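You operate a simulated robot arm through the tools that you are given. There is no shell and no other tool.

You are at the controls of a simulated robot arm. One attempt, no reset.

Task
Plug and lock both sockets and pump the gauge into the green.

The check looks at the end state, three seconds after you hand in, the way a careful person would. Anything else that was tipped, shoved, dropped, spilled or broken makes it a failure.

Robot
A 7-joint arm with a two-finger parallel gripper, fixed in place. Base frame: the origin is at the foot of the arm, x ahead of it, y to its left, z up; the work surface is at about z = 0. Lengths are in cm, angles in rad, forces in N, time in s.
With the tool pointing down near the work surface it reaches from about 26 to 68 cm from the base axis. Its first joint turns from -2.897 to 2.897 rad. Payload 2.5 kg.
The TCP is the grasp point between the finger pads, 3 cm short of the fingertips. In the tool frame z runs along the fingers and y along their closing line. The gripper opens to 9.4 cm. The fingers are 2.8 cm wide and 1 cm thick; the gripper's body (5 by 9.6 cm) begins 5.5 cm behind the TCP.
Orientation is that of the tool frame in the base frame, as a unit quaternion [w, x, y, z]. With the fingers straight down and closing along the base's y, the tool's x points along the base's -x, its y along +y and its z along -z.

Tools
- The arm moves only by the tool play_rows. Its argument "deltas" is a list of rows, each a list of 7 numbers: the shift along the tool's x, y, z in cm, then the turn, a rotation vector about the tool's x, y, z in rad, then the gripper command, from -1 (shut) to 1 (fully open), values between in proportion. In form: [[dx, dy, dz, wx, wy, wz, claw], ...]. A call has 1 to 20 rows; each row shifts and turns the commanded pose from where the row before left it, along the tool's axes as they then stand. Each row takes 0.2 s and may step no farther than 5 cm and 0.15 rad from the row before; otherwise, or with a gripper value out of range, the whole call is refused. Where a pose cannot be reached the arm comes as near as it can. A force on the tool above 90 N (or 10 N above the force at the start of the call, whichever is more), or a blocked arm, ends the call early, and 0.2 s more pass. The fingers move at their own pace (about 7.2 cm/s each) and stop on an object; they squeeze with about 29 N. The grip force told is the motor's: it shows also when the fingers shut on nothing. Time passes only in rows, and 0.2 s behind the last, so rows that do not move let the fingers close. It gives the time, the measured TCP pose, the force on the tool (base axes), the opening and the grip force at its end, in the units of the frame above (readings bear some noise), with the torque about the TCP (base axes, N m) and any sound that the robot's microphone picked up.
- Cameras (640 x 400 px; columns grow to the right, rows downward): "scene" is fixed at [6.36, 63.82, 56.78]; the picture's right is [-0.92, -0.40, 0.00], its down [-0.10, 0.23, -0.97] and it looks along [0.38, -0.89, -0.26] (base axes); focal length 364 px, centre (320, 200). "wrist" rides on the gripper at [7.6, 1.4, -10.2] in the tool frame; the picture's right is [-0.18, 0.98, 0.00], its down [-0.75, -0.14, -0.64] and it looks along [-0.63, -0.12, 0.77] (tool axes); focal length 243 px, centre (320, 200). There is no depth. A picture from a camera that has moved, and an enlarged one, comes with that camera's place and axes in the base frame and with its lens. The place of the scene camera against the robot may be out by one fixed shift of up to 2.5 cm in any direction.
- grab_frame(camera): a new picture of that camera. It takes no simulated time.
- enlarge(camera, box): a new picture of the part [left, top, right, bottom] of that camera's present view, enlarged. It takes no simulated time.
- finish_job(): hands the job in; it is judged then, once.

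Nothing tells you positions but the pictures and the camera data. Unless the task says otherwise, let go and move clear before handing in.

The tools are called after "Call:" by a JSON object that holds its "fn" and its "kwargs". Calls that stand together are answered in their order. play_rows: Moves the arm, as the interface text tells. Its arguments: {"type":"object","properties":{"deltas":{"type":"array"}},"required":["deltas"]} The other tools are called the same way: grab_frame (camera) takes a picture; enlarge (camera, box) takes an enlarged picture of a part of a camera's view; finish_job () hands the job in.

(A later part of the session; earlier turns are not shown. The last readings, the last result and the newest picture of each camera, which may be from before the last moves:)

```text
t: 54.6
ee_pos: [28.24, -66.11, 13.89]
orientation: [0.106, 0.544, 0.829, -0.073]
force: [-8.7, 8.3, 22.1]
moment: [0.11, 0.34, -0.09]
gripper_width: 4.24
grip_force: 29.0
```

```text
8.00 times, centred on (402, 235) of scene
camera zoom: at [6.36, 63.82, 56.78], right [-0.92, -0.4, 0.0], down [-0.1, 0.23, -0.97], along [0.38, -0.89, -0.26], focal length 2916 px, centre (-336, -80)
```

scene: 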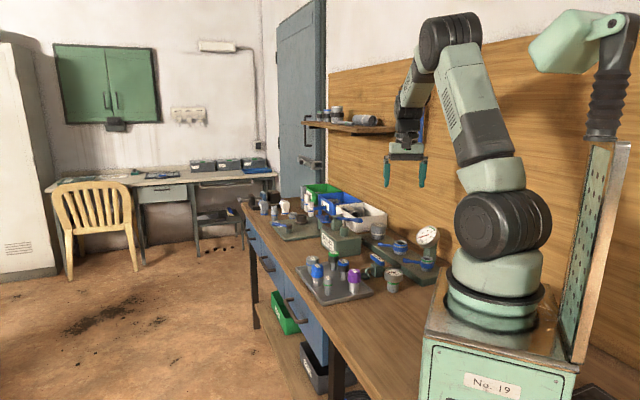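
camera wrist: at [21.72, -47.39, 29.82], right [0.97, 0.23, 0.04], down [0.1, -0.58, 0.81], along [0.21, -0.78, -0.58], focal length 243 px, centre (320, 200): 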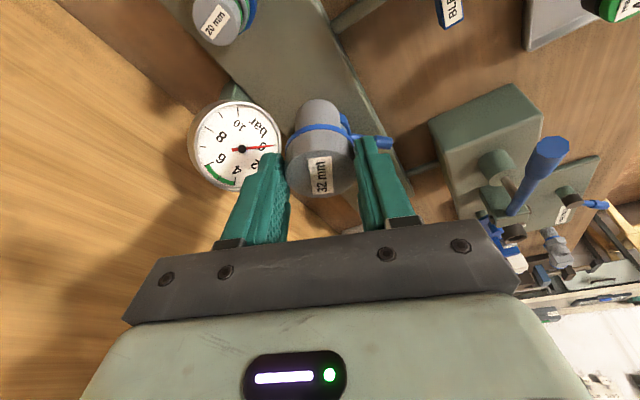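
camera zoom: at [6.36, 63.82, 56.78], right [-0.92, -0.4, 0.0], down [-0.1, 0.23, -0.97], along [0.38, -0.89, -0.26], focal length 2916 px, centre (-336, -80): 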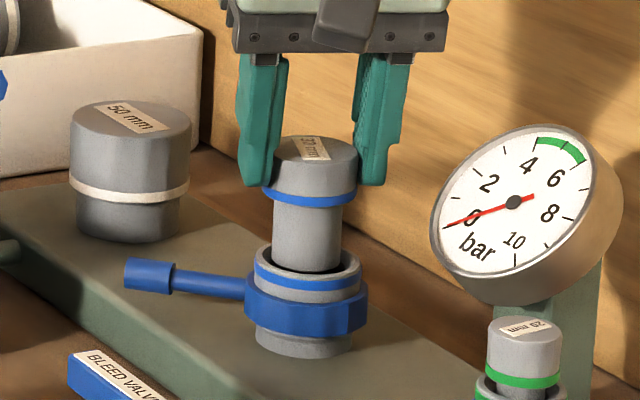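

The stub is slightly too far to +x and -y (contact 22 N). I'll lift, shift left and inboard, and descend again.

Call:
{"fn": "play_rows", "kwargs": {"deltas": [[-0.126, 0, -0.484, 0, 0, 0, -1], [0.29, -0.15, -0.075, 0, 0, 0, -1], [0.126, 0, 0.484, 0, 0, 0, -1], [0.1, 0, 0.387, 0, 0, 0, -1], [0, 0, 0, 0, 0, 0, -1]]}}

Call:
{"fn": "enlarge", "kwargs": {"camera": "wrist", "box": [250, 70, 390, 170]}}

```text
t: 55.8
ee_pos: [27.97, -65.83, 13.05]
orientation: [0.105, 0.543, 0.83, -0.071]
force: [0.2, 1.4, -0.4]
moment: [-0.01, 0.02, -0.01]
gripper_width: 4.22
grip_force: 29.1
```

```text
4.00 times, centred on (320, 120) of wrist
camera zoom: at [25.35, -56.05, 21.02], right [0.97, 0.23, 0.04], down [0.1, -0.58, 0.81], along [0.21, -0.78, -0.58], focal length 970 px, centre (320, 520)
```

zoom: 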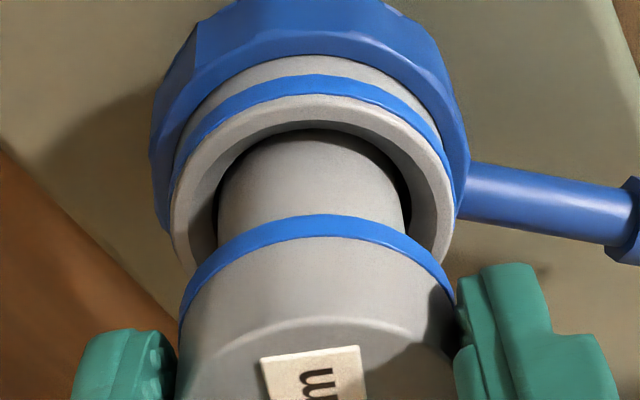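

Clean entry with no force. Continuing down along the bore.

Call:
{"fn": "play_rows", "kwargs": {"deltas": [[0.1, 0, 0.387, 0, 0, 0, -1], [0.1, 0, 0.387, 0, 0, 0, -1], [0.1, 0, 0.387, 0, 0, 0, -1], [0.1, 0, 0.387, 0, 0, 0, -1], [0, 0, 0, 0, 0, 0, -1]]}}

Call:
{"fn": "play_rows", "kwargs": {"deltas": [[0.08, 0, 0.29, 0, 0, 0, -1], [0.05, 0, 0.2, 0, 0, 0, -1], [0, 0, 0, 0, 0, 0, -1]]}}

Call:
{"fn": "enlarge", "kwargs": {"camera": "wrist", "box": [250, 70, 390, 170]}}

Call:
{"fn": "enlarge", "kwargs": {"camera": "scene", "box": [370, 210, 434, 260]}}

```text
t: 57.0
ee_pos: [28.04, -65.73, 11.47]
orientation: [0.106, 0.543, 0.83, -0.072]
force: [0.4, -0.1, -0.4]
moment: [0.0, -0.02, 0.01]
gripper_width: 4.21
grip_force: 29.6
```

```text
t: 57.8
ee_pos: [28.16, -65.86, 11.14]
orientation: [0.107, 0.544, 0.829, -0.073]
force: [-4.3, 7.6, 24.4]
moment: [0.07, 0.07, -0.06]
gripper_width: 4.2
grip_force: 29.0
```

```text
4.00 times, centred on (320, 120) of wrist
camera zoom: at [25.5, -56.1, 19.09], right [0.97, 0.23, 0.04], down [0.1, -0.57, 0.81], along [0.21, -0.79, -0.58], focal length 970 px, centre (320, 520)
```

zoom: 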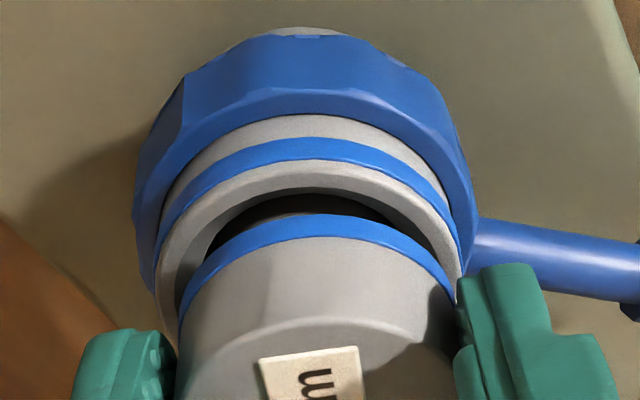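

```text
8.00 times, centred on (402, 235) of scene
camera zoom: at [6.36, 63.82, 56.78], right [-0.92, -0.4, 0.0], down [-0.1, 0.23, -0.97], along [0.38, -0.89, -0.26], focal length 2916 px, centre (-336, -80)
```

zoom: 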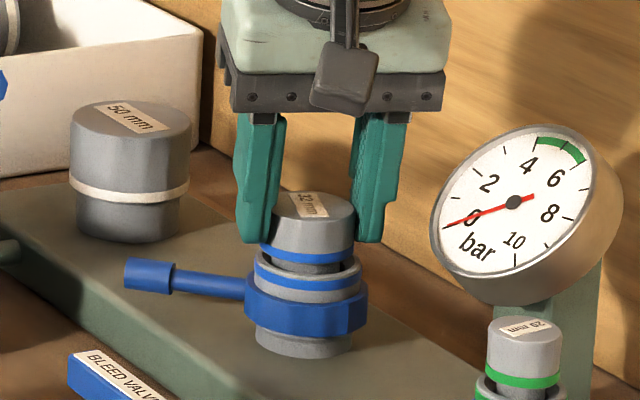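

Resistance of 24 N begins near the bottom, as with the first plug. I'll relieve the side load and press a little more.

Call:
{"fn": "play_rows", "kwargs": {"deltas": [[0.12, -0.03, -0.02, 0, 0, 0, -1], [0.07, 0, 0.25, 0, 0, 0, -1], [0, 0, 0, 0, 0, 0, -1]]}}

Call:
{"fn": "play_rows", "kwargs": {"deltas": [[0.07, 0, 0.25, 0, 0, 0, -1], [0, 0, 0, 0, 0, 0, -1]]}}

Call:
{"fn": "enlarge", "kwargs": {"camera": "wrist", "box": [250, 90, 390, 190]}}

Call:
{"fn": "enlarge", "kwargs": {"camera": "scene", "box": [370, 210, 434, 260]}}

```text
t: 58.6
ee_pos: [28.05, -65.87, 10.9]
orientation: [0.107, 0.543, 0.83, -0.072]
force: [0.3, -6.1, 26.2]
moment: [-0.58, -0.13, -0.02]
gripper_width: 4.21
grip_force: 28.6
```

```text
t: 59.2
ee_pos: [28.13, -65.71, 10.73]
orientation: [0.107, 0.543, 0.829, -0.072]
force: [1.8, -2.1, 28.0]
moment: [-0.2, -0.18, -0.01]
gripper_width: 4.19
grip_force: 29.2
```

```text
4.00 times, centred on (320, 140) of wrist
camera zoom: at [25.44, -56.0, 18.58], right [0.97, 0.23, 0.04], down [0.1, -0.57, 0.81], along [0.21, -0.79, -0.58], focal length 970 px, centre (320, 440)
```

zoom: 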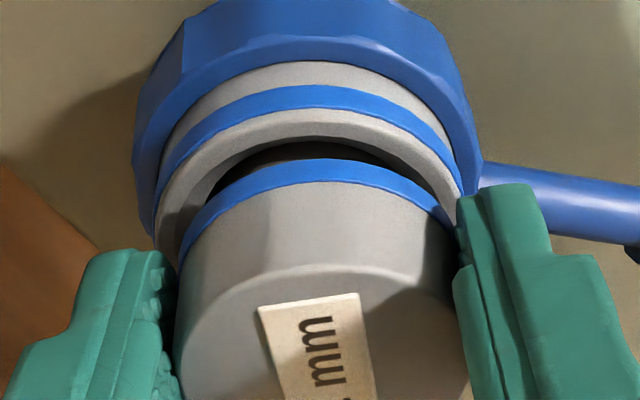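

```text
8.00 times, centred on (402, 235) of scene
camera zoom: at [6.36, 63.82, 56.78], right [-0.92, -0.4, 0.0], down [-0.1, 0.23, -0.97], along [0.38, -0.89, -0.26], focal length 2916 px, centre (-336, -80)
```

zoom: 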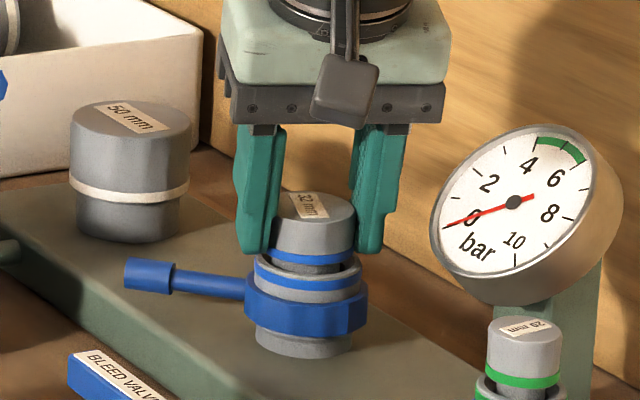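

The cap no longer advances while the fingers slide, and the gap matches the first plug, so it has bottomed. I'll release and rise straight up.

Call:
{"fn": "play_rows", "kwargs": {"deltas": [[-0.05, 0, -0.2, 0, 0, 0, -1], [0, 0, 0, 0, 0, 0, 0], [0, 0, 0, 0, 0, 0, 0.3], [0, 0, 0, 0, 0, 0, 0.3], [-0.5, 0, -1.94, 0, 0, 0, 0.3], [-0.75, 0, -2.9, 0, 0, 0, 0.3], [-0.65, 0, -2.5, 0, 0, 0, 0.3], [0, 0, 0, 0, 0, 0, 0.3]]}}

Call:
{"fn": "enlarge", "kwargs": {"camera": "scene", "box": [376, 225, 424, 260]}}

Call:
{"fn": "enlarge", "kwargs": {"camera": "wrist", "box": [250, 40, 430, 160]}}

```text
t: 61.0
ee_pos: [27.98, -65.85, 17.9]
orientation: [0.105, 0.543, 0.83, -0.07]
force: [0.0, -0.1, 0.6]
moment: [0.04, 0.03, -0.01]
gripper_width: 6.1
grip_force: 0.0
```

```text
11.43 times, centred on (400, 242) of scene
camera zoom: at [6.36, 63.82, 56.78], right [-0.92, -0.4, 0.0], down [-0.1, 0.23, -0.97], along [0.38, -0.89, -0.26], focal length 4166 px, centre (-594, -286)
```

zoom: 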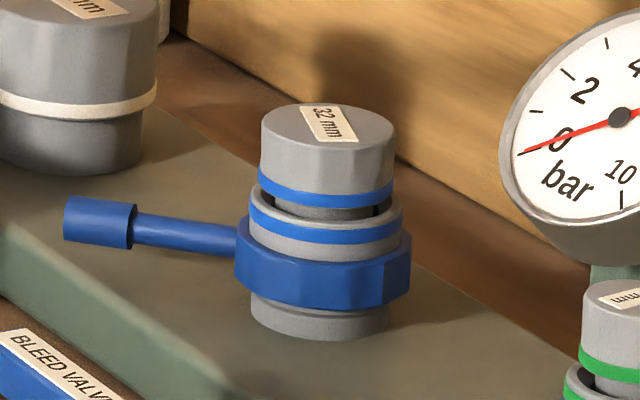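

```text
3.33 times, centred on (340, 100) of wrist
camera zoom: at [25.34, -56.13, 26.02], right [0.97, 0.23, 0.04], down [0.1, -0.58, 0.81], along [0.21, -0.78, -0.58], focal length 809 px, centre (253, 533)
```

zoom: 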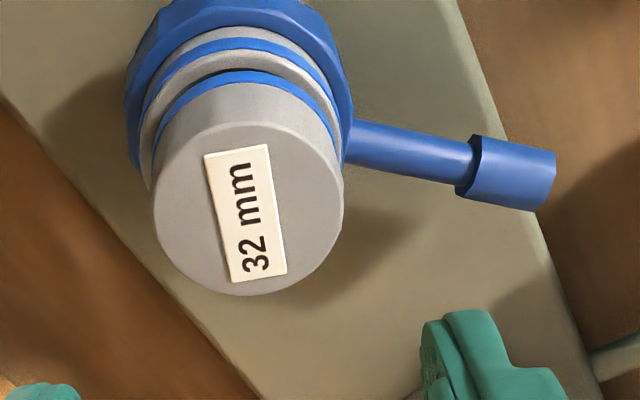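

Both plugs are seated. To swing the blue lever inboard I must hook it from its far side, so I'll close the fingers, tilt the tool to about 0.5 rad and move over.

Call:
{"fn": "play_rows", "kwargs": {"deltas": [[0, 0, 0, 0.0201, 0, 0.0774, -1], [0, 0, 0, 0, -0.125, 0, -1], [0, 0, 0, 0, -0.125, 0, -1], [-0.26, 1.71, 2.0, 0, 0, 0, -1], [-0.26, 1.71, 2.5, 0, 0, 0, -1], [0, 0, 0, 0, 0, 0, -1]]}}

Call:
{"fn": "grab_frame", "kwargs": {"camera": "wrist"}}

Call:
{"fn": "enlarge", "kwargs": {"camera": "scene", "box": [360, 180, 440, 260]}}

```text
t: 62.4
ee_pos: [32.05, -66.88, 14.45]
orientation: [0.202, 0.562, 0.788, -0.147]
force: [-1.0, -0.1, 0.7]
moment: [0.01, 0.0, 0.02]
gripper_width: 0.0
grip_force: 29.2
```

```text
taken
camera wrist: at [29.54, -55.35, 19.72], right [0.98, 0.17, 0.09], down [-0.02, -0.38, 0.93], along [0.19, -0.91, -0.37], focal length 243 px, centre (320, 200)
```

wrist: 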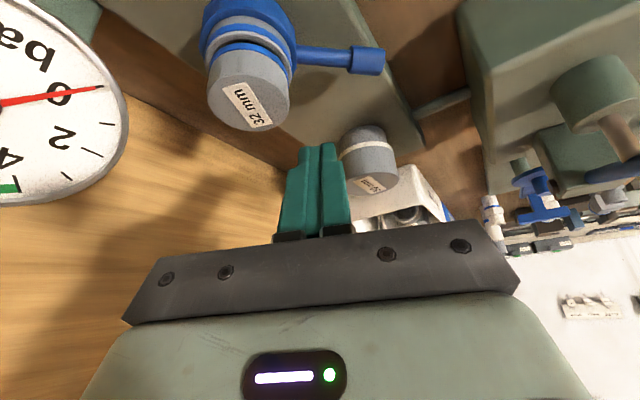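

```text
5.00 times, centred on (400, 220) of scene
camera zoom: at [6.36, 63.82, 56.78], right [-0.92, -0.4, 0.0], down [-0.1, 0.23, -0.97], along [0.38, -0.89, -0.26], focal length 1823 px, centre (-80, 100)
```

zoom: 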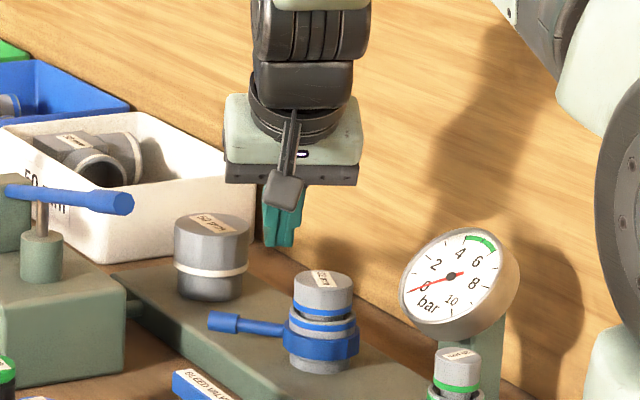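

The tilted tool reaches this region. I'll descend towards the far side of the blue lever and check clearance.

Call:
{"fn": "play_rows", "kwargs": {"deltas": [[0.81, -0.04, 2.4, 0, 0, 0, -1], [0.81, -0.04, 2.4, 0, 0, 0, -1], [0, 0, 0, 0, 0, 0, -1]]}}

Call:
{"fn": "grab_frame", "kwargs": {"camera": "wrist"}}

Call:
{"fn": "enlarge", "kwargs": {"camera": "scene", "box": [360, 200, 440, 260]}}

```text
t: 63.2
ee_pos: [32.26, -67.96, 9.7]
orientation: [0.202, 0.562, 0.788, -0.146]
force: [1.1, 0.4, -0.3]
moment: [0.0, 0.0, 0.0]
gripper_width: 0.0
grip_force: 29.2
```

```text
taken
camera wrist: at [29.75, -56.42, 14.83], right [0.98, 0.17, 0.09], down [-0.02, -0.38, 0.93], along [0.19, -0.91, -0.37], focal length 243 px, centre (320, 200)
```

wrist: 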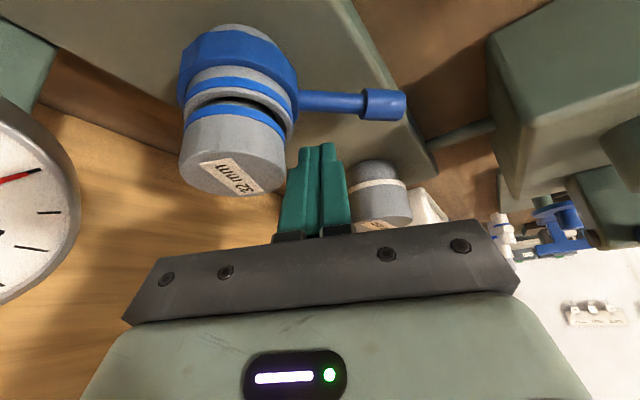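

```text
6.67 times, centred on (400, 230) of scene
camera zoom: at [6.36, 63.82, 56.78], right [-0.92, -0.4, 0.0], down [-0.1, 0.23, -0.97], along [0.38, -0.89, -0.26], focal length 2430 px, centre (-213, 0)
```

zoom: 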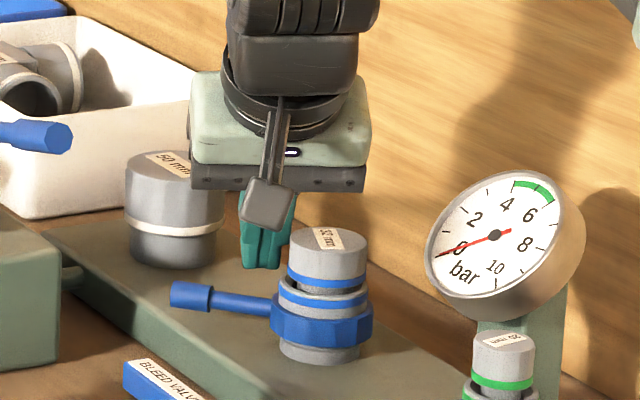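

The fingertips are on the far side of the lever. I'll descend the rest to lever height and check force.

Call:
{"fn": "play_rows", "kwargs": {"deltas": [[0.58, 0.0, 1.05, 0, 0, 0, -1], [0.58, 0.0, 1.05, 0, 0, 0, -1], [0, 0, 0, 0, 0, 0, -1]]}}

Call:
{"fn": "grab_frame", "kwargs": {"camera": "wrist"}}

Call:
{"fn": "enlarge", "kwargs": {"camera": "scene", "box": [370, 220, 426, 260]}}

```text
t: 64.0
ee_pos: [32.55, -68.23, 8.1]
orientation: [0.209, 0.56, 0.787, -0.149]
force: [-13.7, 35.1, 70.9]
moment: [0.79, 1.25, -0.46]
gripper_width: 0.01
grip_force: 28.9
```

```text
taken
camera wrist: at [30.02, -56.68, 13.11], right [0.98, 0.17, 0.09], down [-0.02, -0.36, 0.93], along [0.19, -0.92, -0.35], focal length 243 px, centre (320, 200)
```

wrist: 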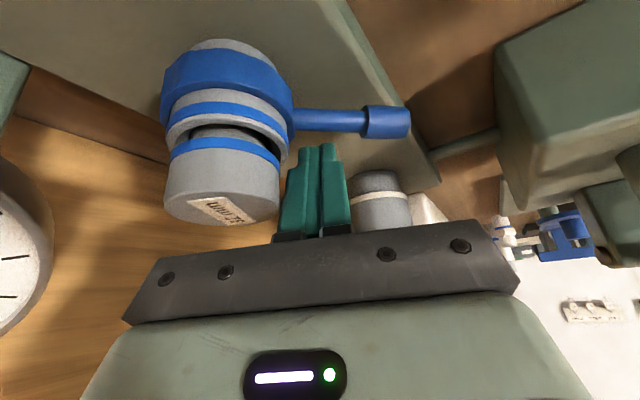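

```text
10.00 times, centred on (398, 240) of scene
camera zoom: at [6.36, 63.82, 56.78], right [-0.92, -0.4, 0.0], down [-0.1, 0.23, -0.97], along [0.38, -0.89, -0.26], focal length 3645 px, centre (-460, -200)
```

zoom: 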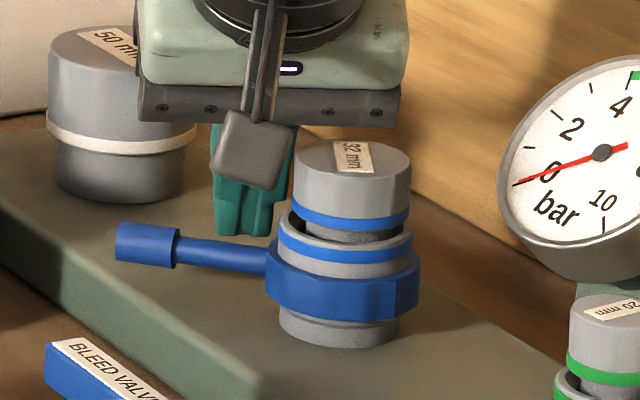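

There's unexpected contact (71 N upward) at z 8.1. I'll stop and look closely before doing anything else.

Call:
{"fn": "enlarge", "kwargs": {"camera": "wrist", "box": [240, 80, 420, 200]}}

Call:
{"fn": "enlarge", "kwargs": {"camera": "scene", "box": [382, 228, 412, 250]}}

```text
3.33 times, centred on (330, 140) of wrist
camera zoom: at [30.02, -56.68, 13.11], right [0.98, 0.17, 0.09], down [-0.02, -0.36, 0.93], along [0.19, -0.92, -0.35], focal length 809 px, centre (287, 400)
```

zoom: 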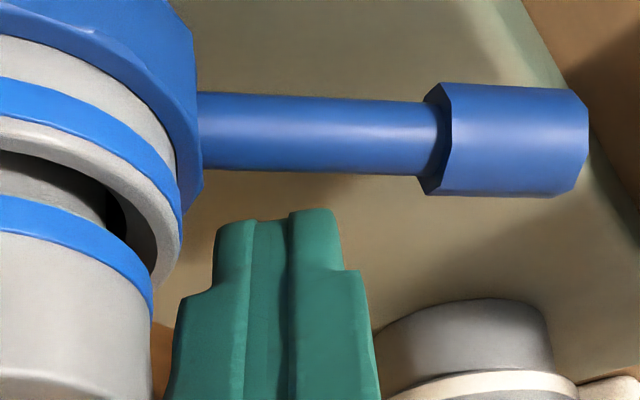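

```text
16.00 times, centred on (397, 239) of scene
camera zoom: at [6.36, 63.82, 56.78], right [-0.92, -0.4, 0.0], down [-0.1, 0.23, -0.97], along [0.38, -0.89, -0.26], focal length 5833 px, centre (-912, -424)
```

zoom: 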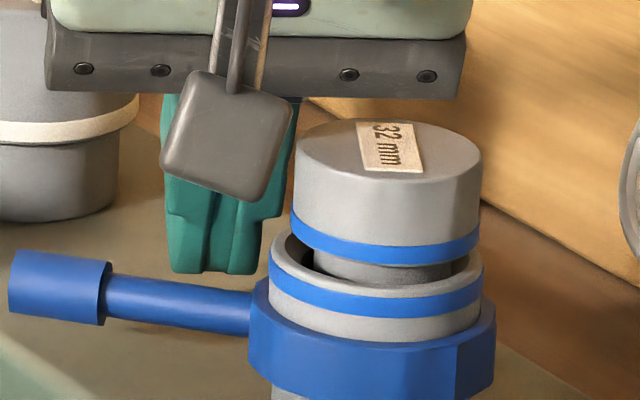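

The wide finger base has caught the top edge of the plug's cap. I'll back straight up and check the plug before going in farther along the lever.

Call:
{"fn": "play_rows", "kwargs": {"deltas": [[-0.5, 0, -0.9, 0, 0, 0, -1], [-0.97, 0, -1.75, 0, 0, 0, -1], [-0.97, 0, -1.75, 0, 0, 0, -1], [0, 0, 0, 0, 0, 0, -1]]}}

Call:
{"fn": "enlarge", "kwargs": {"camera": "scene", "box": [376, 225, 424, 260]}}

Call:
{"fn": "grab_frame", "kwargs": {"camera": "wrist"}}

```text
t: 65.0
ee_pos: [32.34, -67.94, 11.91]
orientation: [0.201, 0.562, 0.789, -0.146]
force: [0.6, 0.9, -0.4]
moment: [0.02, -0.02, 0.02]
gripper_width: 0.02
grip_force: 29.2
```

```text
11.43 times, centred on (400, 242) of scene
camera zoom: at [6.36, 63.82, 56.78], right [-0.92, -0.4, 0.0], down [-0.1, 0.23, -0.97], along [0.38, -0.89, -0.26], focal length 4166 px, centre (-594, -286)
```

zoom: 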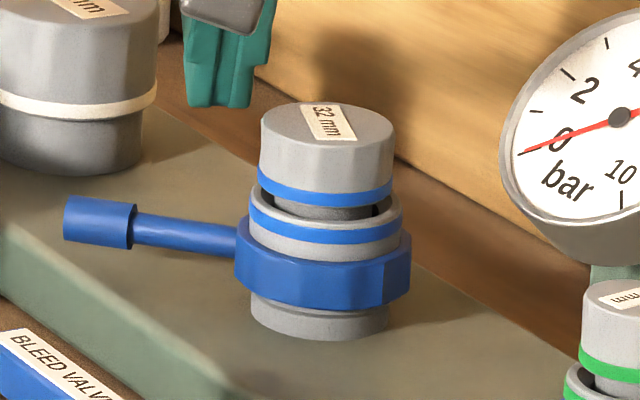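

```text
taken
camera wrist: at [29.89, -56.47, 17.28], right [0.98, 0.17, 0.08], down [-0.02, -0.38, 0.93], along [0.19, -0.91, -0.37], focal length 243 px, centre (320, 200)
```

wrist: 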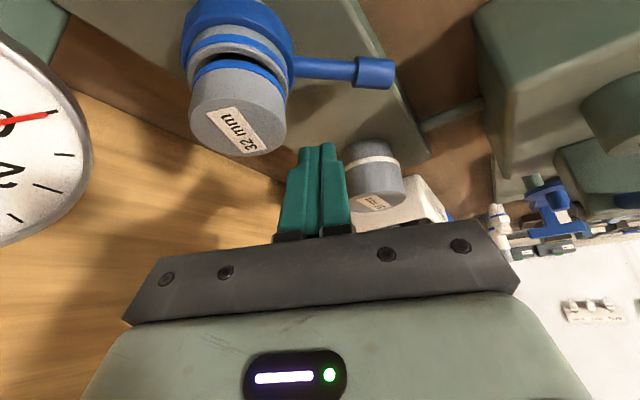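

The plug is undisturbed. I'll turn the tool a little clockwise and move 1.3 cm further along the lever for clearance, then descend in stages.

Call:
{"fn": "play_rows", "kwargs": {"deltas": [[0, 0, 0, 0.0677, 0, 0.1223, -1], [0.04, 1.29, 0, 0, 0, 0, -1], [0.77, 0, 1.4, 0, 0, 0, -1], [0.77, 0, 1.4, 0, 0, 0, -1], [0, 0, 0, 0, 0, 0, -1]]}}

Call:
{"fn": "grab_frame", "kwargs": {"camera": "wrist"}}

Call:
{"fn": "enlarge", "kwargs": {"camera": "scene", "box": [370, 215, 426, 255]}}

```text
t: 66.2
ee_pos: [33.36, -67.84, 8.64]
orientation: [0.191, 0.616, 0.747, -0.161]
force: [-0.4, 0.3, -0.3]
moment: [0.01, 0.01, 0.0]
gripper_width: 0.0
grip_force: 28.8
```

```text
taken
camera wrist: at [32.62, -56.12, 14.05], right [1.0, 0.03, 0.09], down [-0.07, -0.37, 0.93], along [0.06, -0.93, -0.37], focal length 243 px, centre (320, 200)
```

wrist: 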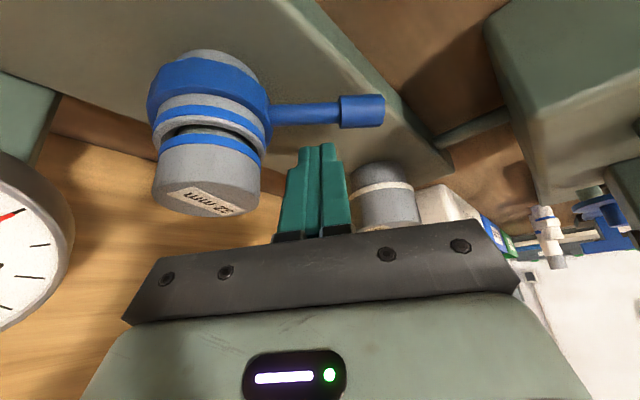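

```text
10.00 times, centred on (398, 235) of scene
camera zoom: at [6.36, 63.82, 56.78], right [-0.92, -0.4, 0.0], down [-0.1, 0.23, -0.97], along [0.38, -0.89, -0.26], focal length 3645 px, centre (-460, -150)
```

zoom: 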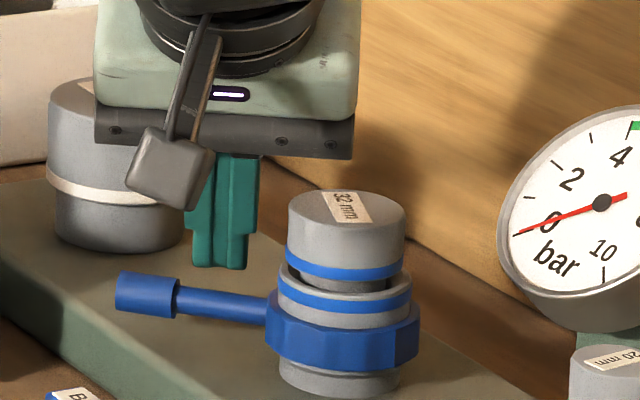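

Good clearance from the cap now. Lowering the last bit to lever height.

Call:
{"fn": "play_rows", "kwargs": {"deltas": [[0.28, 0, 0.5, 0, 0, 0, -1], [0.28, 0, 0.5, 0, 0, 0, -1], [0, 0, 0, 0, 0, 0, -1]]}}

Call:
{"fn": "enlarge", "kwargs": {"camera": "wrist", "box": [240, 70, 420, 190]}}

Call:
{"fn": "enlarge", "kwargs": {"camera": "scene", "box": [370, 215, 426, 255]}}

```text
t: 67.0
ee_pos: [33.48, -67.81, 7.7]
orientation: [0.192, 0.616, 0.747, -0.16]
force: [0.2, -0.1, -0.2]
moment: [-0.03, -0.01, -0.03]
gripper_width: 0.03
grip_force: 28.7
```

```text
3.33 times, centred on (330, 130) of wrist
camera zoom: at [32.64, -56.06, 13.03], right [1.0, 0.03, 0.09], down [-0.07, -0.37, 0.93], along [0.06, -0.93, -0.37], focal length 809 px, centre (287, 433)
```

zoom: 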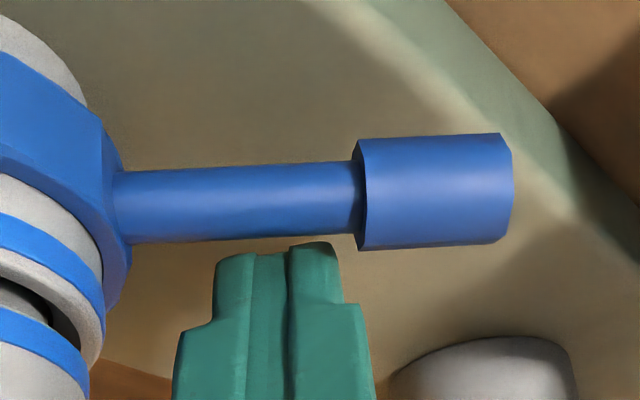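

```text
10.00 times, centred on (398, 235) of scene
camera zoom: at [6.36, 63.82, 56.78], right [-0.92, -0.4, 0.0], down [-0.1, 0.23, -0.97], along [0.38, -0.89, -0.26], focal length 3645 px, centre (-460, -150)
```

zoom: 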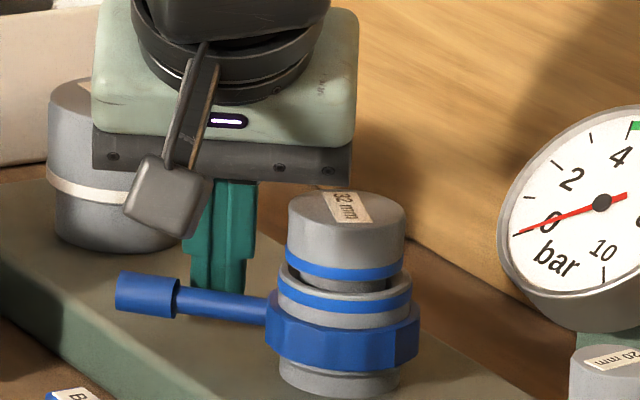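

No contact force, and the tips sit just beyond the lever. I'll lower slightly more and start pulling it inboard (+y) in small steps.

Call:
{"fn": "play_rows", "kwargs": {"deltas": [[0.145, 0, 0.26, 0, 0, 0, -1], [0.43, 0.087, -0.238, 0, 0, 0, -1], [0.43, 0.087, -0.238, 0, 0, 0, -1], [0, 0, 0, 0, 0, 0, -1]]}}

Call:
{"fn": "play_rows", "kwargs": {"deltas": [[0.344, 0.07, -0.19, 0, 0, 0, -1], [0, 0, 0, 0, 0, 0, -1]]}}

Call:
{"fn": "enlarge", "kwargs": {"camera": "wrist", "box": [240, 70, 420, 190]}}

```text
t: 68.0
ee_pos: [33.46, -66.79, 7.5]
orientation: [0.191, 0.615, 0.748, -0.16]
force: [-0.3, -2.2, 2.0]
moment: [-0.01, -0.01, -0.03]
gripper_width: 0.0
grip_force: 28.9
```

```text
t: 68.6
ee_pos: [33.59, -66.36, 7.45]
orientation: [0.191, 0.616, 0.748, -0.16]
force: [0.4, -0.5, 1.1]
moment: [0.01, -0.02, 0.0]
gripper_width: 0.0
grip_force: 29.0
```

```text
3.33 times, centred on (330, 130) of wrist
camera zoom: at [32.71, -54.67, 12.74], right [1.0, 0.03, 0.09], down [-0.07, -0.37, 0.93], along [0.06, -0.93, -0.37], focal length 809 px, centre (287, 433)
```

zoom: 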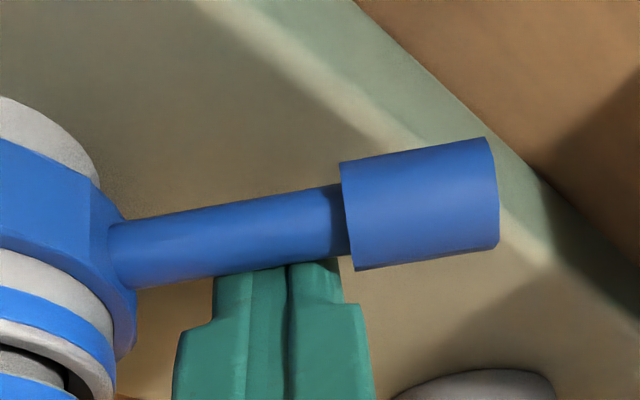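

The lever is hooked and moving with almost no force. I'll follow the arc in stages.

Call:
{"fn": "play_rows", "kwargs": {"deltas": [[0.707, -0.213, -0.391, 0, 0, 0, -1], [0.615, 0.155, -0.34, 0, 0, 0, -1], [0.615, 0.155, -0.34, 0, 0, 0, -1], [0, 0, 0, 0, 0, 0, -1]]}}

Call:
{"fn": "play_rows", "kwargs": {"deltas": [[0.697, -0.093, -0.386, 0, 0, 0, -1], [0.697, -0.093, -0.386, 0, 0, 0, -1], [0, 0, 0, 0, 0, 0, -1]]}}

Call:
{"fn": "grab_frame", "kwargs": {"camera": "wrist"}}

Call:
{"fn": "enlarge", "kwargs": {"camera": "scene", "box": [370, 215, 426, 255]}}

```text
t: 69.6
ee_pos: [33.23, -64.2, 7.38]
orientation: [0.191, 0.616, 0.748, -0.16]
force: [1.1, -0.5, 0.2]
moment: [-0.05, 0.03, 0.03]
gripper_width: 0.0
grip_force: 29.3
```

```text
t: 70.4
ee_pos: [32.83, -62.55, 7.5]
orientation: [0.191, 0.615, 0.748, -0.16]
force: [0.8, 0.0, 0.6]
moment: [-0.02, 0.02, -0.01]
gripper_width: 0.0
grip_force: 29.3
```

```text
taken
camera wrist: at [32.05, -50.8, 12.7], right [1.0, 0.03, 0.09], down [-0.07, -0.37, 0.93], along [0.06, -0.93, -0.37], focal length 243 px, centre (320, 200)
```

wrist: 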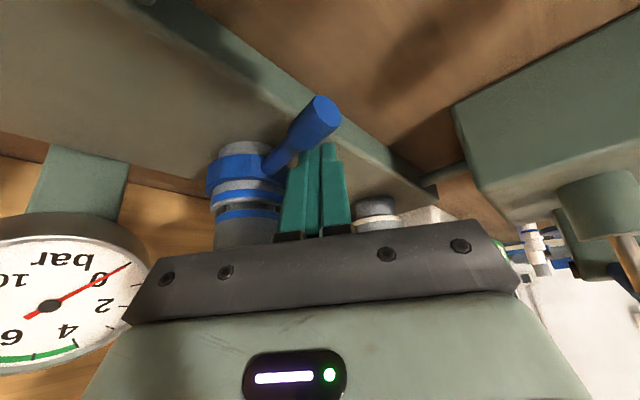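

```text
10.00 times, centred on (398, 235) of scene
camera zoom: at [6.36, 63.82, 56.78], right [-0.92, -0.4, 0.0], down [-0.1, 0.23, -0.97], along [0.38, -0.89, -0.26], focal length 3645 px, centre (-460, -150)
```

zoom: 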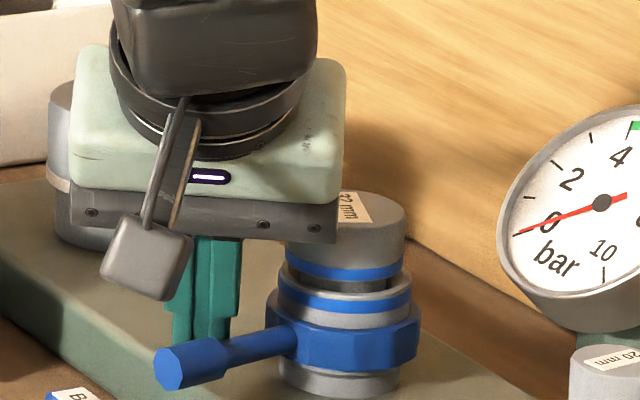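

The lever is past half way with clear space around. Continuing the arc.

Call:
{"fn": "play_rows", "kwargs": {"deltas": [[0.678, -0.401, -0.376, 0, 0, 0, -1], [0.678, -0.401, -0.376, 0, 0, 0, -1], [0, 0, 0, 0, 0, 0, -1]]}}

Call:
{"fn": "play_rows", "kwargs": {"deltas": [[0.542, -0.693, -0.3, 0, 0, 0, -1], [0, 0, 0, 0, 0, 0, -1]]}}

Call:
{"fn": "grab_frame", "kwargs": {"camera": "wrist"}}

Call:
{"fn": "enlarge", "kwargs": {"camera": "scene", "box": [370, 220, 426, 260]}}

```text
t: 71.2
ee_pos: [31.71, -60.97, 7.62]
orientation: [0.191, 0.616, 0.747, -0.161]
force: [-0.1, -1.2, 1.1]
moment: [-0.03, -0.01, 0.01]
gripper_width: 0.04
grip_force: 28.8
```

```text
t: 71.8
ee_pos: [30.72, -60.76, 7.41]
orientation: [0.191, 0.616, 0.747, -0.161]
force: [-0.2, -0.6, 0.5]
moment: [0.02, 0.0, 0.02]
gripper_width: 0.0
grip_force: 29.0
```

```text
taken
camera wrist: at [29.96, -49.01, 12.72], right [1.0, 0.03, 0.08], down [-0.07, -0.37, 0.93], along [0.06, -0.93, -0.37], focal length 243 px, centre (320, 200)
```

wrist: 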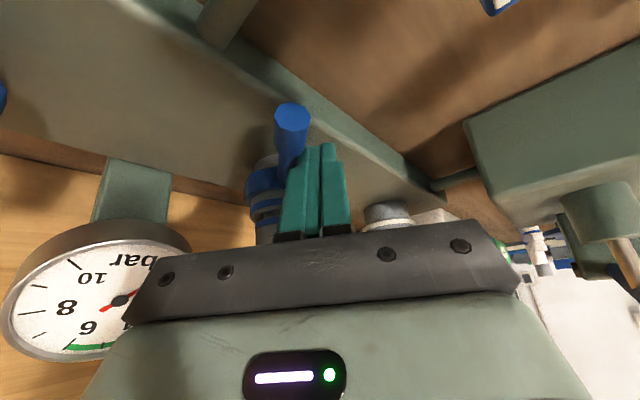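

```text
10.00 times, centred on (398, 240) of scene
camera zoom: at [6.36, 63.82, 56.78], right [-0.92, -0.4, 0.0], down [-0.1, 0.23, -0.97], along [0.38, -0.89, -0.26], focal length 3645 px, centre (-460, -200)
```

zoom: 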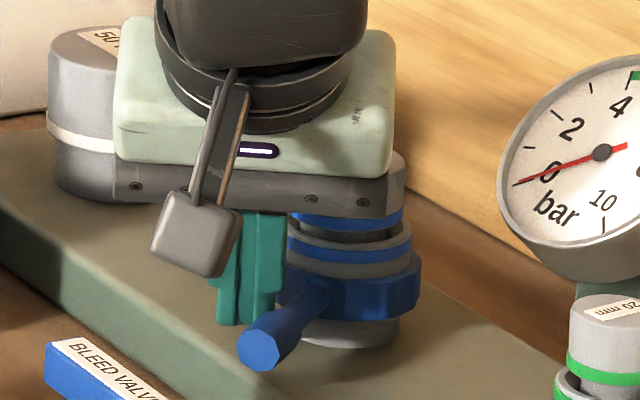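

Nearly at 90°. Continuing mostly in -x to find the end stop.

Call:
{"fn": "play_rows", "kwargs": {"deltas": [[0.294, -0.753, -0.162, 0, 0, 0, -1], [0, 0, 0, 0, 0, 0, -1]]}}

Call:
{"fn": "play_rows", "kwargs": {"deltas": [[0.12, -0.39, -0.07, 0, 0, 0, -1], [0, 0, 0, 0, 0, 0, -1]]}}

Call:
{"fn": "play_rows", "kwargs": {"deltas": [[0.06, -0.39, -0.03, 0, 0, 0, -1], [0, 0, 0, 0, 0, 0, -1]]}}

Call:
{"fn": "enlarge", "kwargs": {"camera": "scene", "box": [370, 220, 426, 260]}}

```text
t: 72.4
ee_pos: [29.97, -60.48, 7.42]
orientation: [0.191, 0.616, 0.747, -0.161]
force: [0.1, 0.7, 0.9]
moment: [0.01, -0.03, 0.01]
gripper_width: 0.03
grip_force: 29.1
```

```text
t: 73.0
ee_pos: [29.77, -60.41, 7.4]
orientation: [0.192, 0.616, 0.747, -0.16]
force: [9.5, 0.2, -1.9]
moment: [0.02, -0.25, 0.01]
gripper_width: 0.02
grip_force: 29.5
```

```text
t: 73.6
ee_pos: [29.57, -60.47, 7.55]
orientation: [0.194, 0.614, 0.749, -0.158]
force: [30.7, -2.5, -7.9]
moment: [-0.06, -0.77, -0.02]
gripper_width: 0.0
grip_force: 29.2
```

```text
10.00 times, centred on (398, 240) of scene
camera zoom: at [6.36, 63.82, 56.78], right [-0.92, -0.4, 0.0], down [-0.1, 0.23, -0.97], along [0.38, -0.89, -0.26], focal length 3645 px, centre (-460, -200)
```

zoom: 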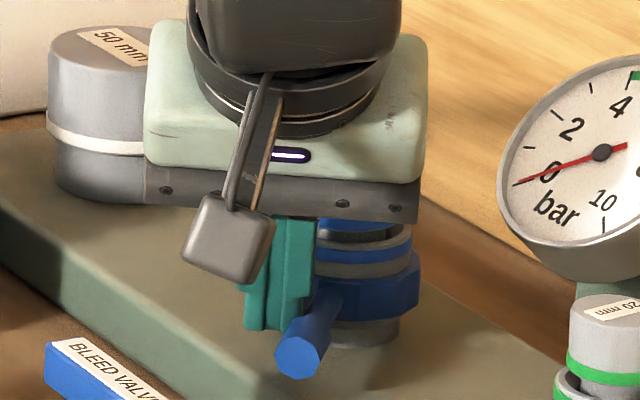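

Force is rising to 31 N. One more small push to confirm the stop, then I'll back away.

Call:
{"fn": "play_rows", "kwargs": {"deltas": [[0.03, -0.2, -0.02, 0, 0, 0, -1], [0, 0, 0, 0, 0, 0, -1]]}}

Call:
{"fn": "play_rows", "kwargs": {"deltas": [[0, 0.8, 0, 0, 0, 0, -1], [0, 0.8, 0, 0, 0, 0, -1], [-0.5, 0.3, -0.9, 0, 0, 0, -1], [-1.4, 0, -2.6, 0, 0, 0, -1], [-1.9, 0, -3.5, 0, 0, 0, -1], [0, 0, 0, 0, 0, 0, -1]]}}

Call:
{"fn": "enlarge", "kwargs": {"camera": "scene", "box": [370, 220, 450, 280]}}

Call:
{"fn": "grab_frame", "kwargs": {"camera": "wrist"}}

```text
t: 74.2
ee_pos: [29.57, -60.39, 7.7]
orientation: [0.195, 0.613, 0.749, -0.158]
force: [38.4, -1.4, 1.9]
moment: [-0.03, -0.88, -0.01]
gripper_width: 0.02
grip_force: 28.8
```

```text
t: 75.6
ee_pos: [30.85, -59.95, 15.41]
orientation: [0.19, 0.616, 0.748, -0.16]
force: [0.0, -0.1, 0.2]
moment: [0.0, 0.01, 0.02]
gripper_width: 0.0
grip_force: 28.7
```

```text
6.67 times, centred on (410, 250) of scene
camera zoom: at [6.36, 63.82, 56.78], right [-0.92, -0.4, 0.0], down [-0.1, 0.23, -0.97], along [0.38, -0.89, -0.26], focal length 2430 px, centre (-280, -133)
```

zoom: 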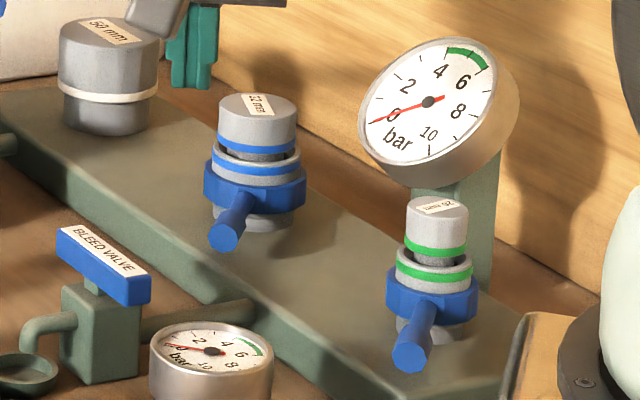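

```text
taken
camera wrist: at [30.11, -48.07, 20.64], right [1.0, 0.03, 0.08], down [-0.07, -0.37, 0.93], along [0.06, -0.93, -0.37], focal length 243 px, centre (320, 200)
```

wrist: 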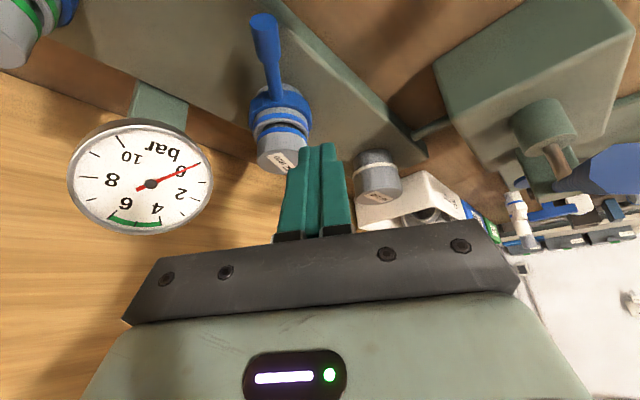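

Both collars are at their locked stops. The bleed valve handle lies exactly across its pipe, so it is closed. Next I'll look closely at the pump lever.

Call:
{"fn": "play_rows", "kwargs": {"deltas": [[-1.93, 0, -3.5, 0, 0, 0, -1], [-1.93, 0, -3.5, 0, 0, 0, -1], [0, 0, 0, 0, 0.125, 0, 0], [0, 0, 0, 0, 0.125, 0, 0], [0, 0, 0, -0.0378, 0, -0.1452, 0], [0, 0, 0, -0.0378, 0, -0.1452, 0], [0, 0, 0, -0.0378, 0, -0.1452, 0], [0, 0, 0, -0.0378, 0, -0.1452, 0], [0, 0, 0, -0.0088, 0, -0.0339, 0], [1.03, 3.36, -1.16, 0, 0, 0, 0], [1.03, 3.36, -1.16, 0, 0, 0, 0], [1.03, 3.36, -1.16, 0, 0, 0, 0], [0, 0, 0, 0, 0, 0, 0]]}}

Call:
{"fn": "grab_frame", "kwargs": {"camera": "wrist"}}

Call:
{"fn": "enlarge", "kwargs": {"camera": "wrist", "box": [230, 20, 430, 160]}}

Call:
{"fn": "enlarge", "kwargs": {"camera": "scene", "box": [310, 195, 390, 255]}}

```text
t: 78.4
ee_pos: [34.77, -50.15, 26.19]
orientation: [0.116, 0.36, 0.924, -0.048]
force: [0.4, -0.2, -0.4]
moment: [0.0, 0.02, 0.01]
gripper_width: 4.7
grip_force: 0.0
```

```text
taken
camera wrist: at [28.44, -42.27, 34.19], right [0.8, 0.6, 0.04], down [0.33, -0.49, 0.81], along [0.51, -0.63, -0.58], focal length 243 px, centre (320, 200)
```

wrist: 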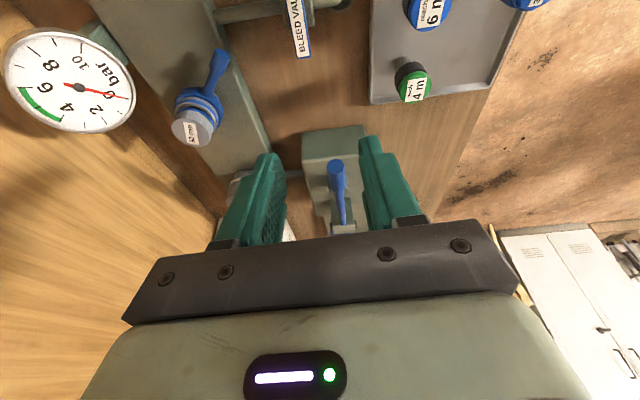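

```text
2.86 times, centred on (330, 90) of wrist
camera zoom: at [28.44, -42.27, 34.19], right [0.8, 0.6, 0.04], down [0.33, -0.49, 0.81], along [0.51, -0.63, -0.58], focal length 693 px, centre (291, 514)
```

zoom: 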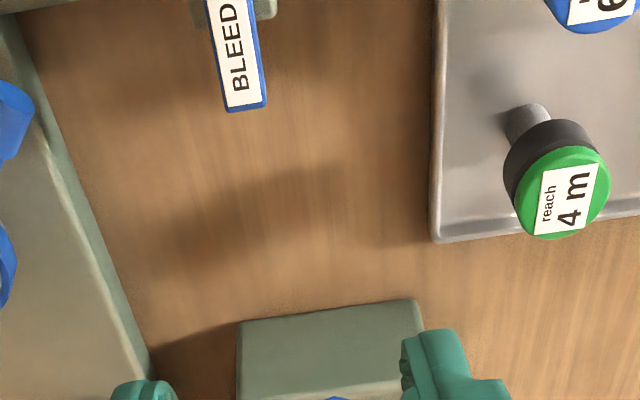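

```text
6.67 times, centred on (350, 225) of scene
camera zoom: at [6.36, 63.82, 56.78], right [-0.92, -0.4, 0.0], down [-0.1, 0.23, -0.97], along [0.38, -0.89, -0.26], focal length 2430 px, centre (120, 33)
```

zoom: 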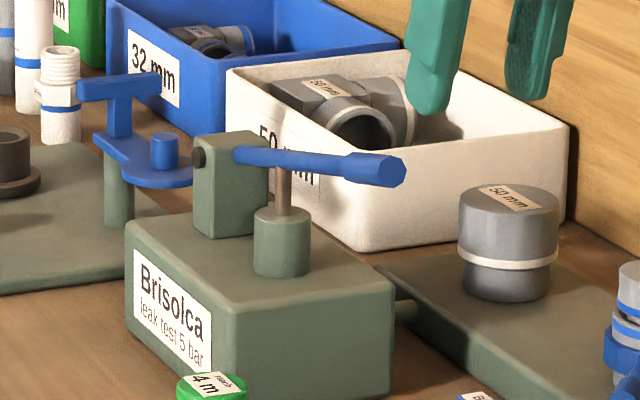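

Call:
{"fn": "enlarge", "kwargs": {"camera": "wrist", "box": [260, 110, 420, 240]}}

```text
3.08 times, centred on (340, 175) of wrist
camera zoom: at [28.44, -42.27, 34.19], right [0.8, 0.6, 0.04], down [0.33, -0.49, 0.81], along [0.51, -0.63, -0.58], focal length 746 px, centre (258, 277)
```

zoom: 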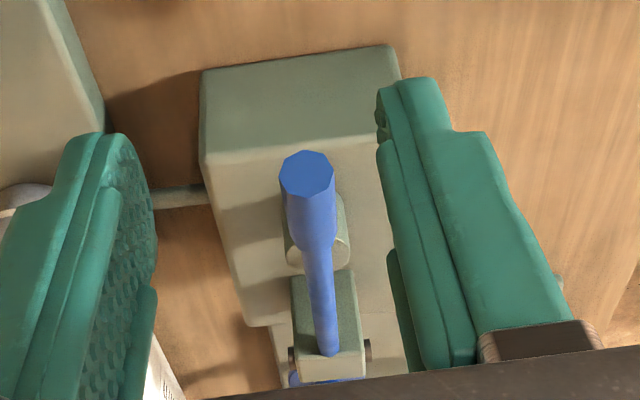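

The pump lever's knob end is at about (41.0, -55.1, 17.2) and slopes down to its pivot farther out. I'll move above the knob with the fingers straddling it.

Call:
{"fn": "play_rows", "kwargs": {"deltas": [[-2.83, 0.17, 1.48, 0, 0, 0, 0], [-2.83, 0.17, 1.48, 0, 0, 0, 0], [-2.83, 0.17, 1.48, 0, 0, 0, 0], [0, 0, 0, 0, 0, 0, 0]]}}

Call:
{"fn": "grab_frame", "kwargs": {"camera": "wrist"}}

Call:
{"fn": "enlarge", "kwargs": {"camera": "scene", "box": [310, 180, 400, 250]}}

```text
t: 79.4
ee_pos: [41.99, -56.06, 23.83]
orientation: [0.116, 0.36, 0.924, -0.047]
force: [0.6, 0.0, 0.7]
moment: [-0.02, 0.01, 0.01]
gripper_width: 4.71
grip_force: 0.1
```

```text
taken
camera wrist: at [35.7, -48.19, 31.88], right [0.8, 0.6, 0.04], down [0.33, -0.49, 0.81], along [0.51, -0.63, -0.58], focal length 243 px, centre (320, 200)
```

wrist: 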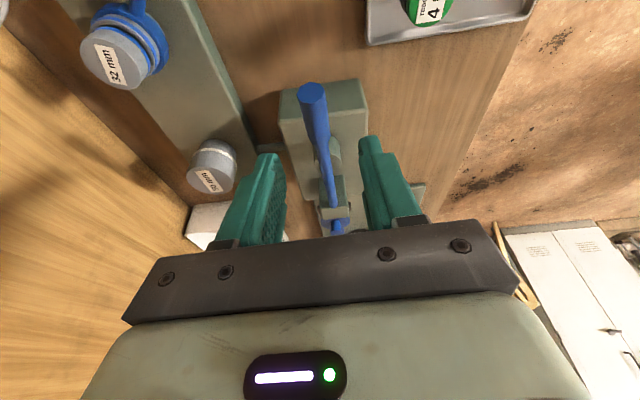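

```text
5.71 times, centred on (355, 215) of scene
camera zoom: at [6.36, 63.82, 56.78], right [-0.92, -0.4, 0.0], down [-0.1, 0.23, -0.97], along [0.38, -0.89, -0.26], focal length 2083 px, centre (120, 114)
```

zoom: 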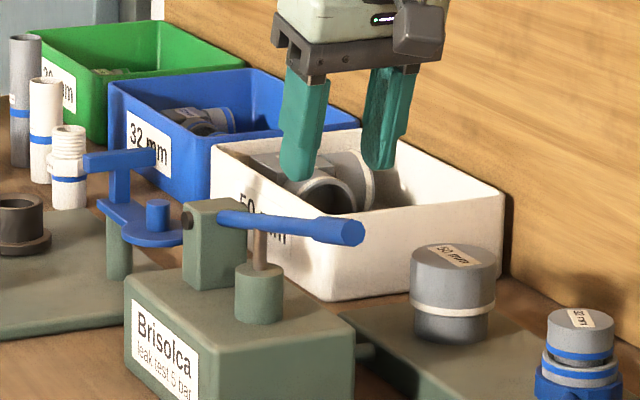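

The fingers straddle the lever. Descending so the knob is at the pads, then closing.

Call:
{"fn": "play_rows", "kwargs": {"deltas": [[0.6, 0, 2.33, 0, 0, 0, 0], [0.6, 0, 2.33, 0, 0, 0, 0], [0.58, 0, 2.24, 0, 0, 0, 0], [0, 0, 0, 0, 0, 0, 0]]}}

Call:
{"fn": "grab_frame", "kwargs": {"camera": "wrist"}}

Call:
{"fn": "enlarge", "kwargs": {"camera": "scene", "box": [310, 190, 390, 250]}}

```text
t: 80.4
ee_pos: [42.08, -56.0, 16.81]
orientation: [0.117, 0.361, 0.924, -0.048]
force: [-0.4, 0.1, 0.0]
moment: [-0.02, -0.02, -0.03]
gripper_width: 4.69
grip_force: 0.0
```

```text
taken
camera wrist: at [35.73, -48.24, 24.68], right [0.8, 0.6, 0.04], down [0.32, -0.49, 0.81], along [0.51, -0.63, -0.58], focal length 243 px, centre (320, 200)
```

wrist: 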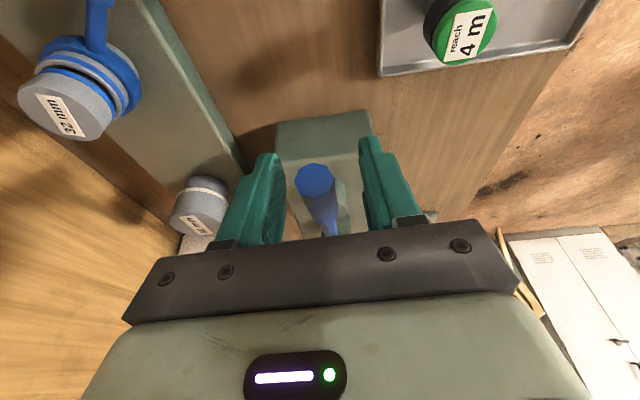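

```text
6.67 times, centred on (350, 220) of scene
camera zoom: at [6.36, 63.82, 56.78], right [-0.92, -0.4, 0.0], down [-0.1, 0.23, -0.97], along [0.38, -0.89, -0.26], focal length 2430 px, centre (120, 67)
```

zoom: 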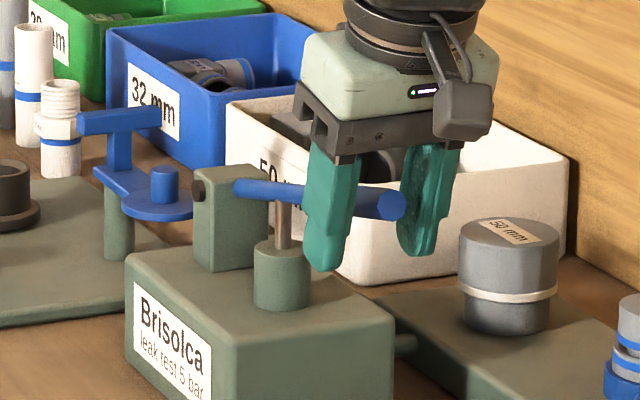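

The knob is between the pads. Closing on it.

Call:
{"fn": "play_rows", "kwargs": {"deltas": [[0, 0, 0, 0, 0, 0, -0.3], [0, 0, 0, 0, 0, 0, -1], [0, 0, 0, 0, 0, 0, -1], [0, 0, 0, 0, 0, 0, -1], [0, 0, 0, 0, 0, 0, -1]]}}

Call:
{"fn": "enlarge", "kwargs": {"camera": "wrist", "box": [230, 110, 410, 240]}}

```text
t: 81.6
ee_pos: [42.06, -56.1, 16.68]
orientation: [0.116, 0.362, 0.924, -0.047]
force: [-1.2, -7.2, -2.6]
moment: [-0.12, 0.16, -1.2]
gripper_width: 2.29
grip_force: 45.3
```

```text
3.08 times, centred on (320, 175) of wrist
camera zoom: at [35.69, -48.27, 24.69], right [0.8, 0.6, 0.04], down [0.32, -0.49, 0.81], along [0.51, -0.63, -0.58], focal length 746 px, centre (320, 277)
```

zoom: 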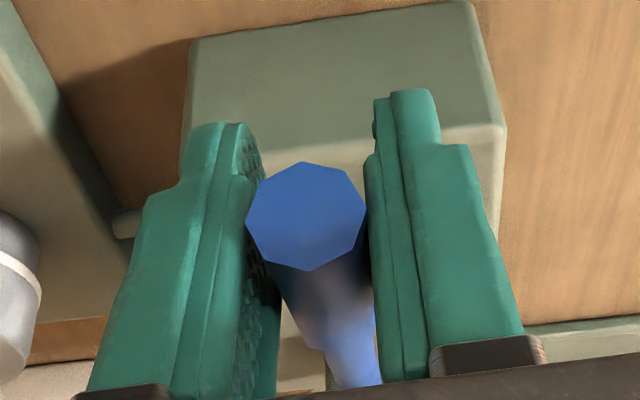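

Gripped at 2.3 cm, with a small yaw mismatch. I'll correct the yaw a little and try a small downward stroke while watching forces.

Call:
{"fn": "play_rows", "kwargs": {"deltas": [[0, 0, 0, 0.01, 0, 0.0387, -1], [0, 0, 0, 0, 0, 0, -1]]}}

Call:
{"fn": "play_rows", "kwargs": {"deltas": [[0.18, 0, 0.34, 0, 0, 0, -1], [0.18, 0, 0.34, 0, 0, 0, -1], [0, 0, 0, 0, 0, 0, -1]]}}

Call:
{"fn": "grab_frame", "kwargs": {"camera": "wrist"}}

Call:
{"fn": "enlarge", "kwargs": {"camera": "scene", "box": [310, 190, 390, 250]}}

```text
t: 82.2
ee_pos: [41.93, -56.07, 16.76]
orientation: [0.115, 0.379, 0.917, -0.05]
force: [-4.6, -16.3, -4.1]
moment: [0.3, 0.29, 0.37]
gripper_width: 2.2
grip_force: 45.0
```

```text
t: 83.0
ee_pos: [41.86, -56.07, 15.89]
orientation: [0.117, 0.38, 0.916, -0.051]
force: [-18.9, -12.4, 9.7]
moment: [-0.86, -1.16, 0.13]
gripper_width: 2.22
grip_force: 44.9
```

```text
taken
camera wrist: at [35.89, -47.88, 23.92], right [0.82, 0.57, 0.04], down [0.3, -0.5, 0.81], along [0.48, -0.65, -0.58], focal length 243 px, centre (320, 200)
```

wrist: 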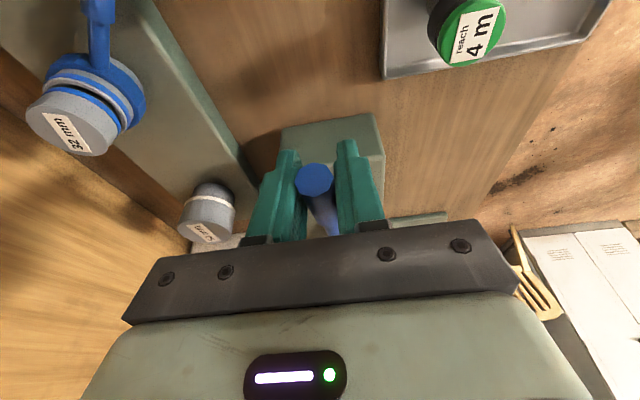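

```text
6.67 times, centred on (350, 220) of scene
camera zoom: at [6.36, 63.82, 56.78], right [-0.92, -0.4, 0.0], down [-0.1, 0.23, -0.97], along [0.38, -0.89, -0.26], focal length 2430 px, centre (120, 67)
```

zoom: 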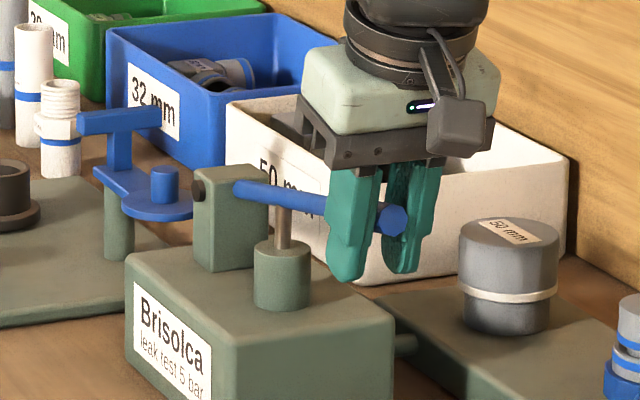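

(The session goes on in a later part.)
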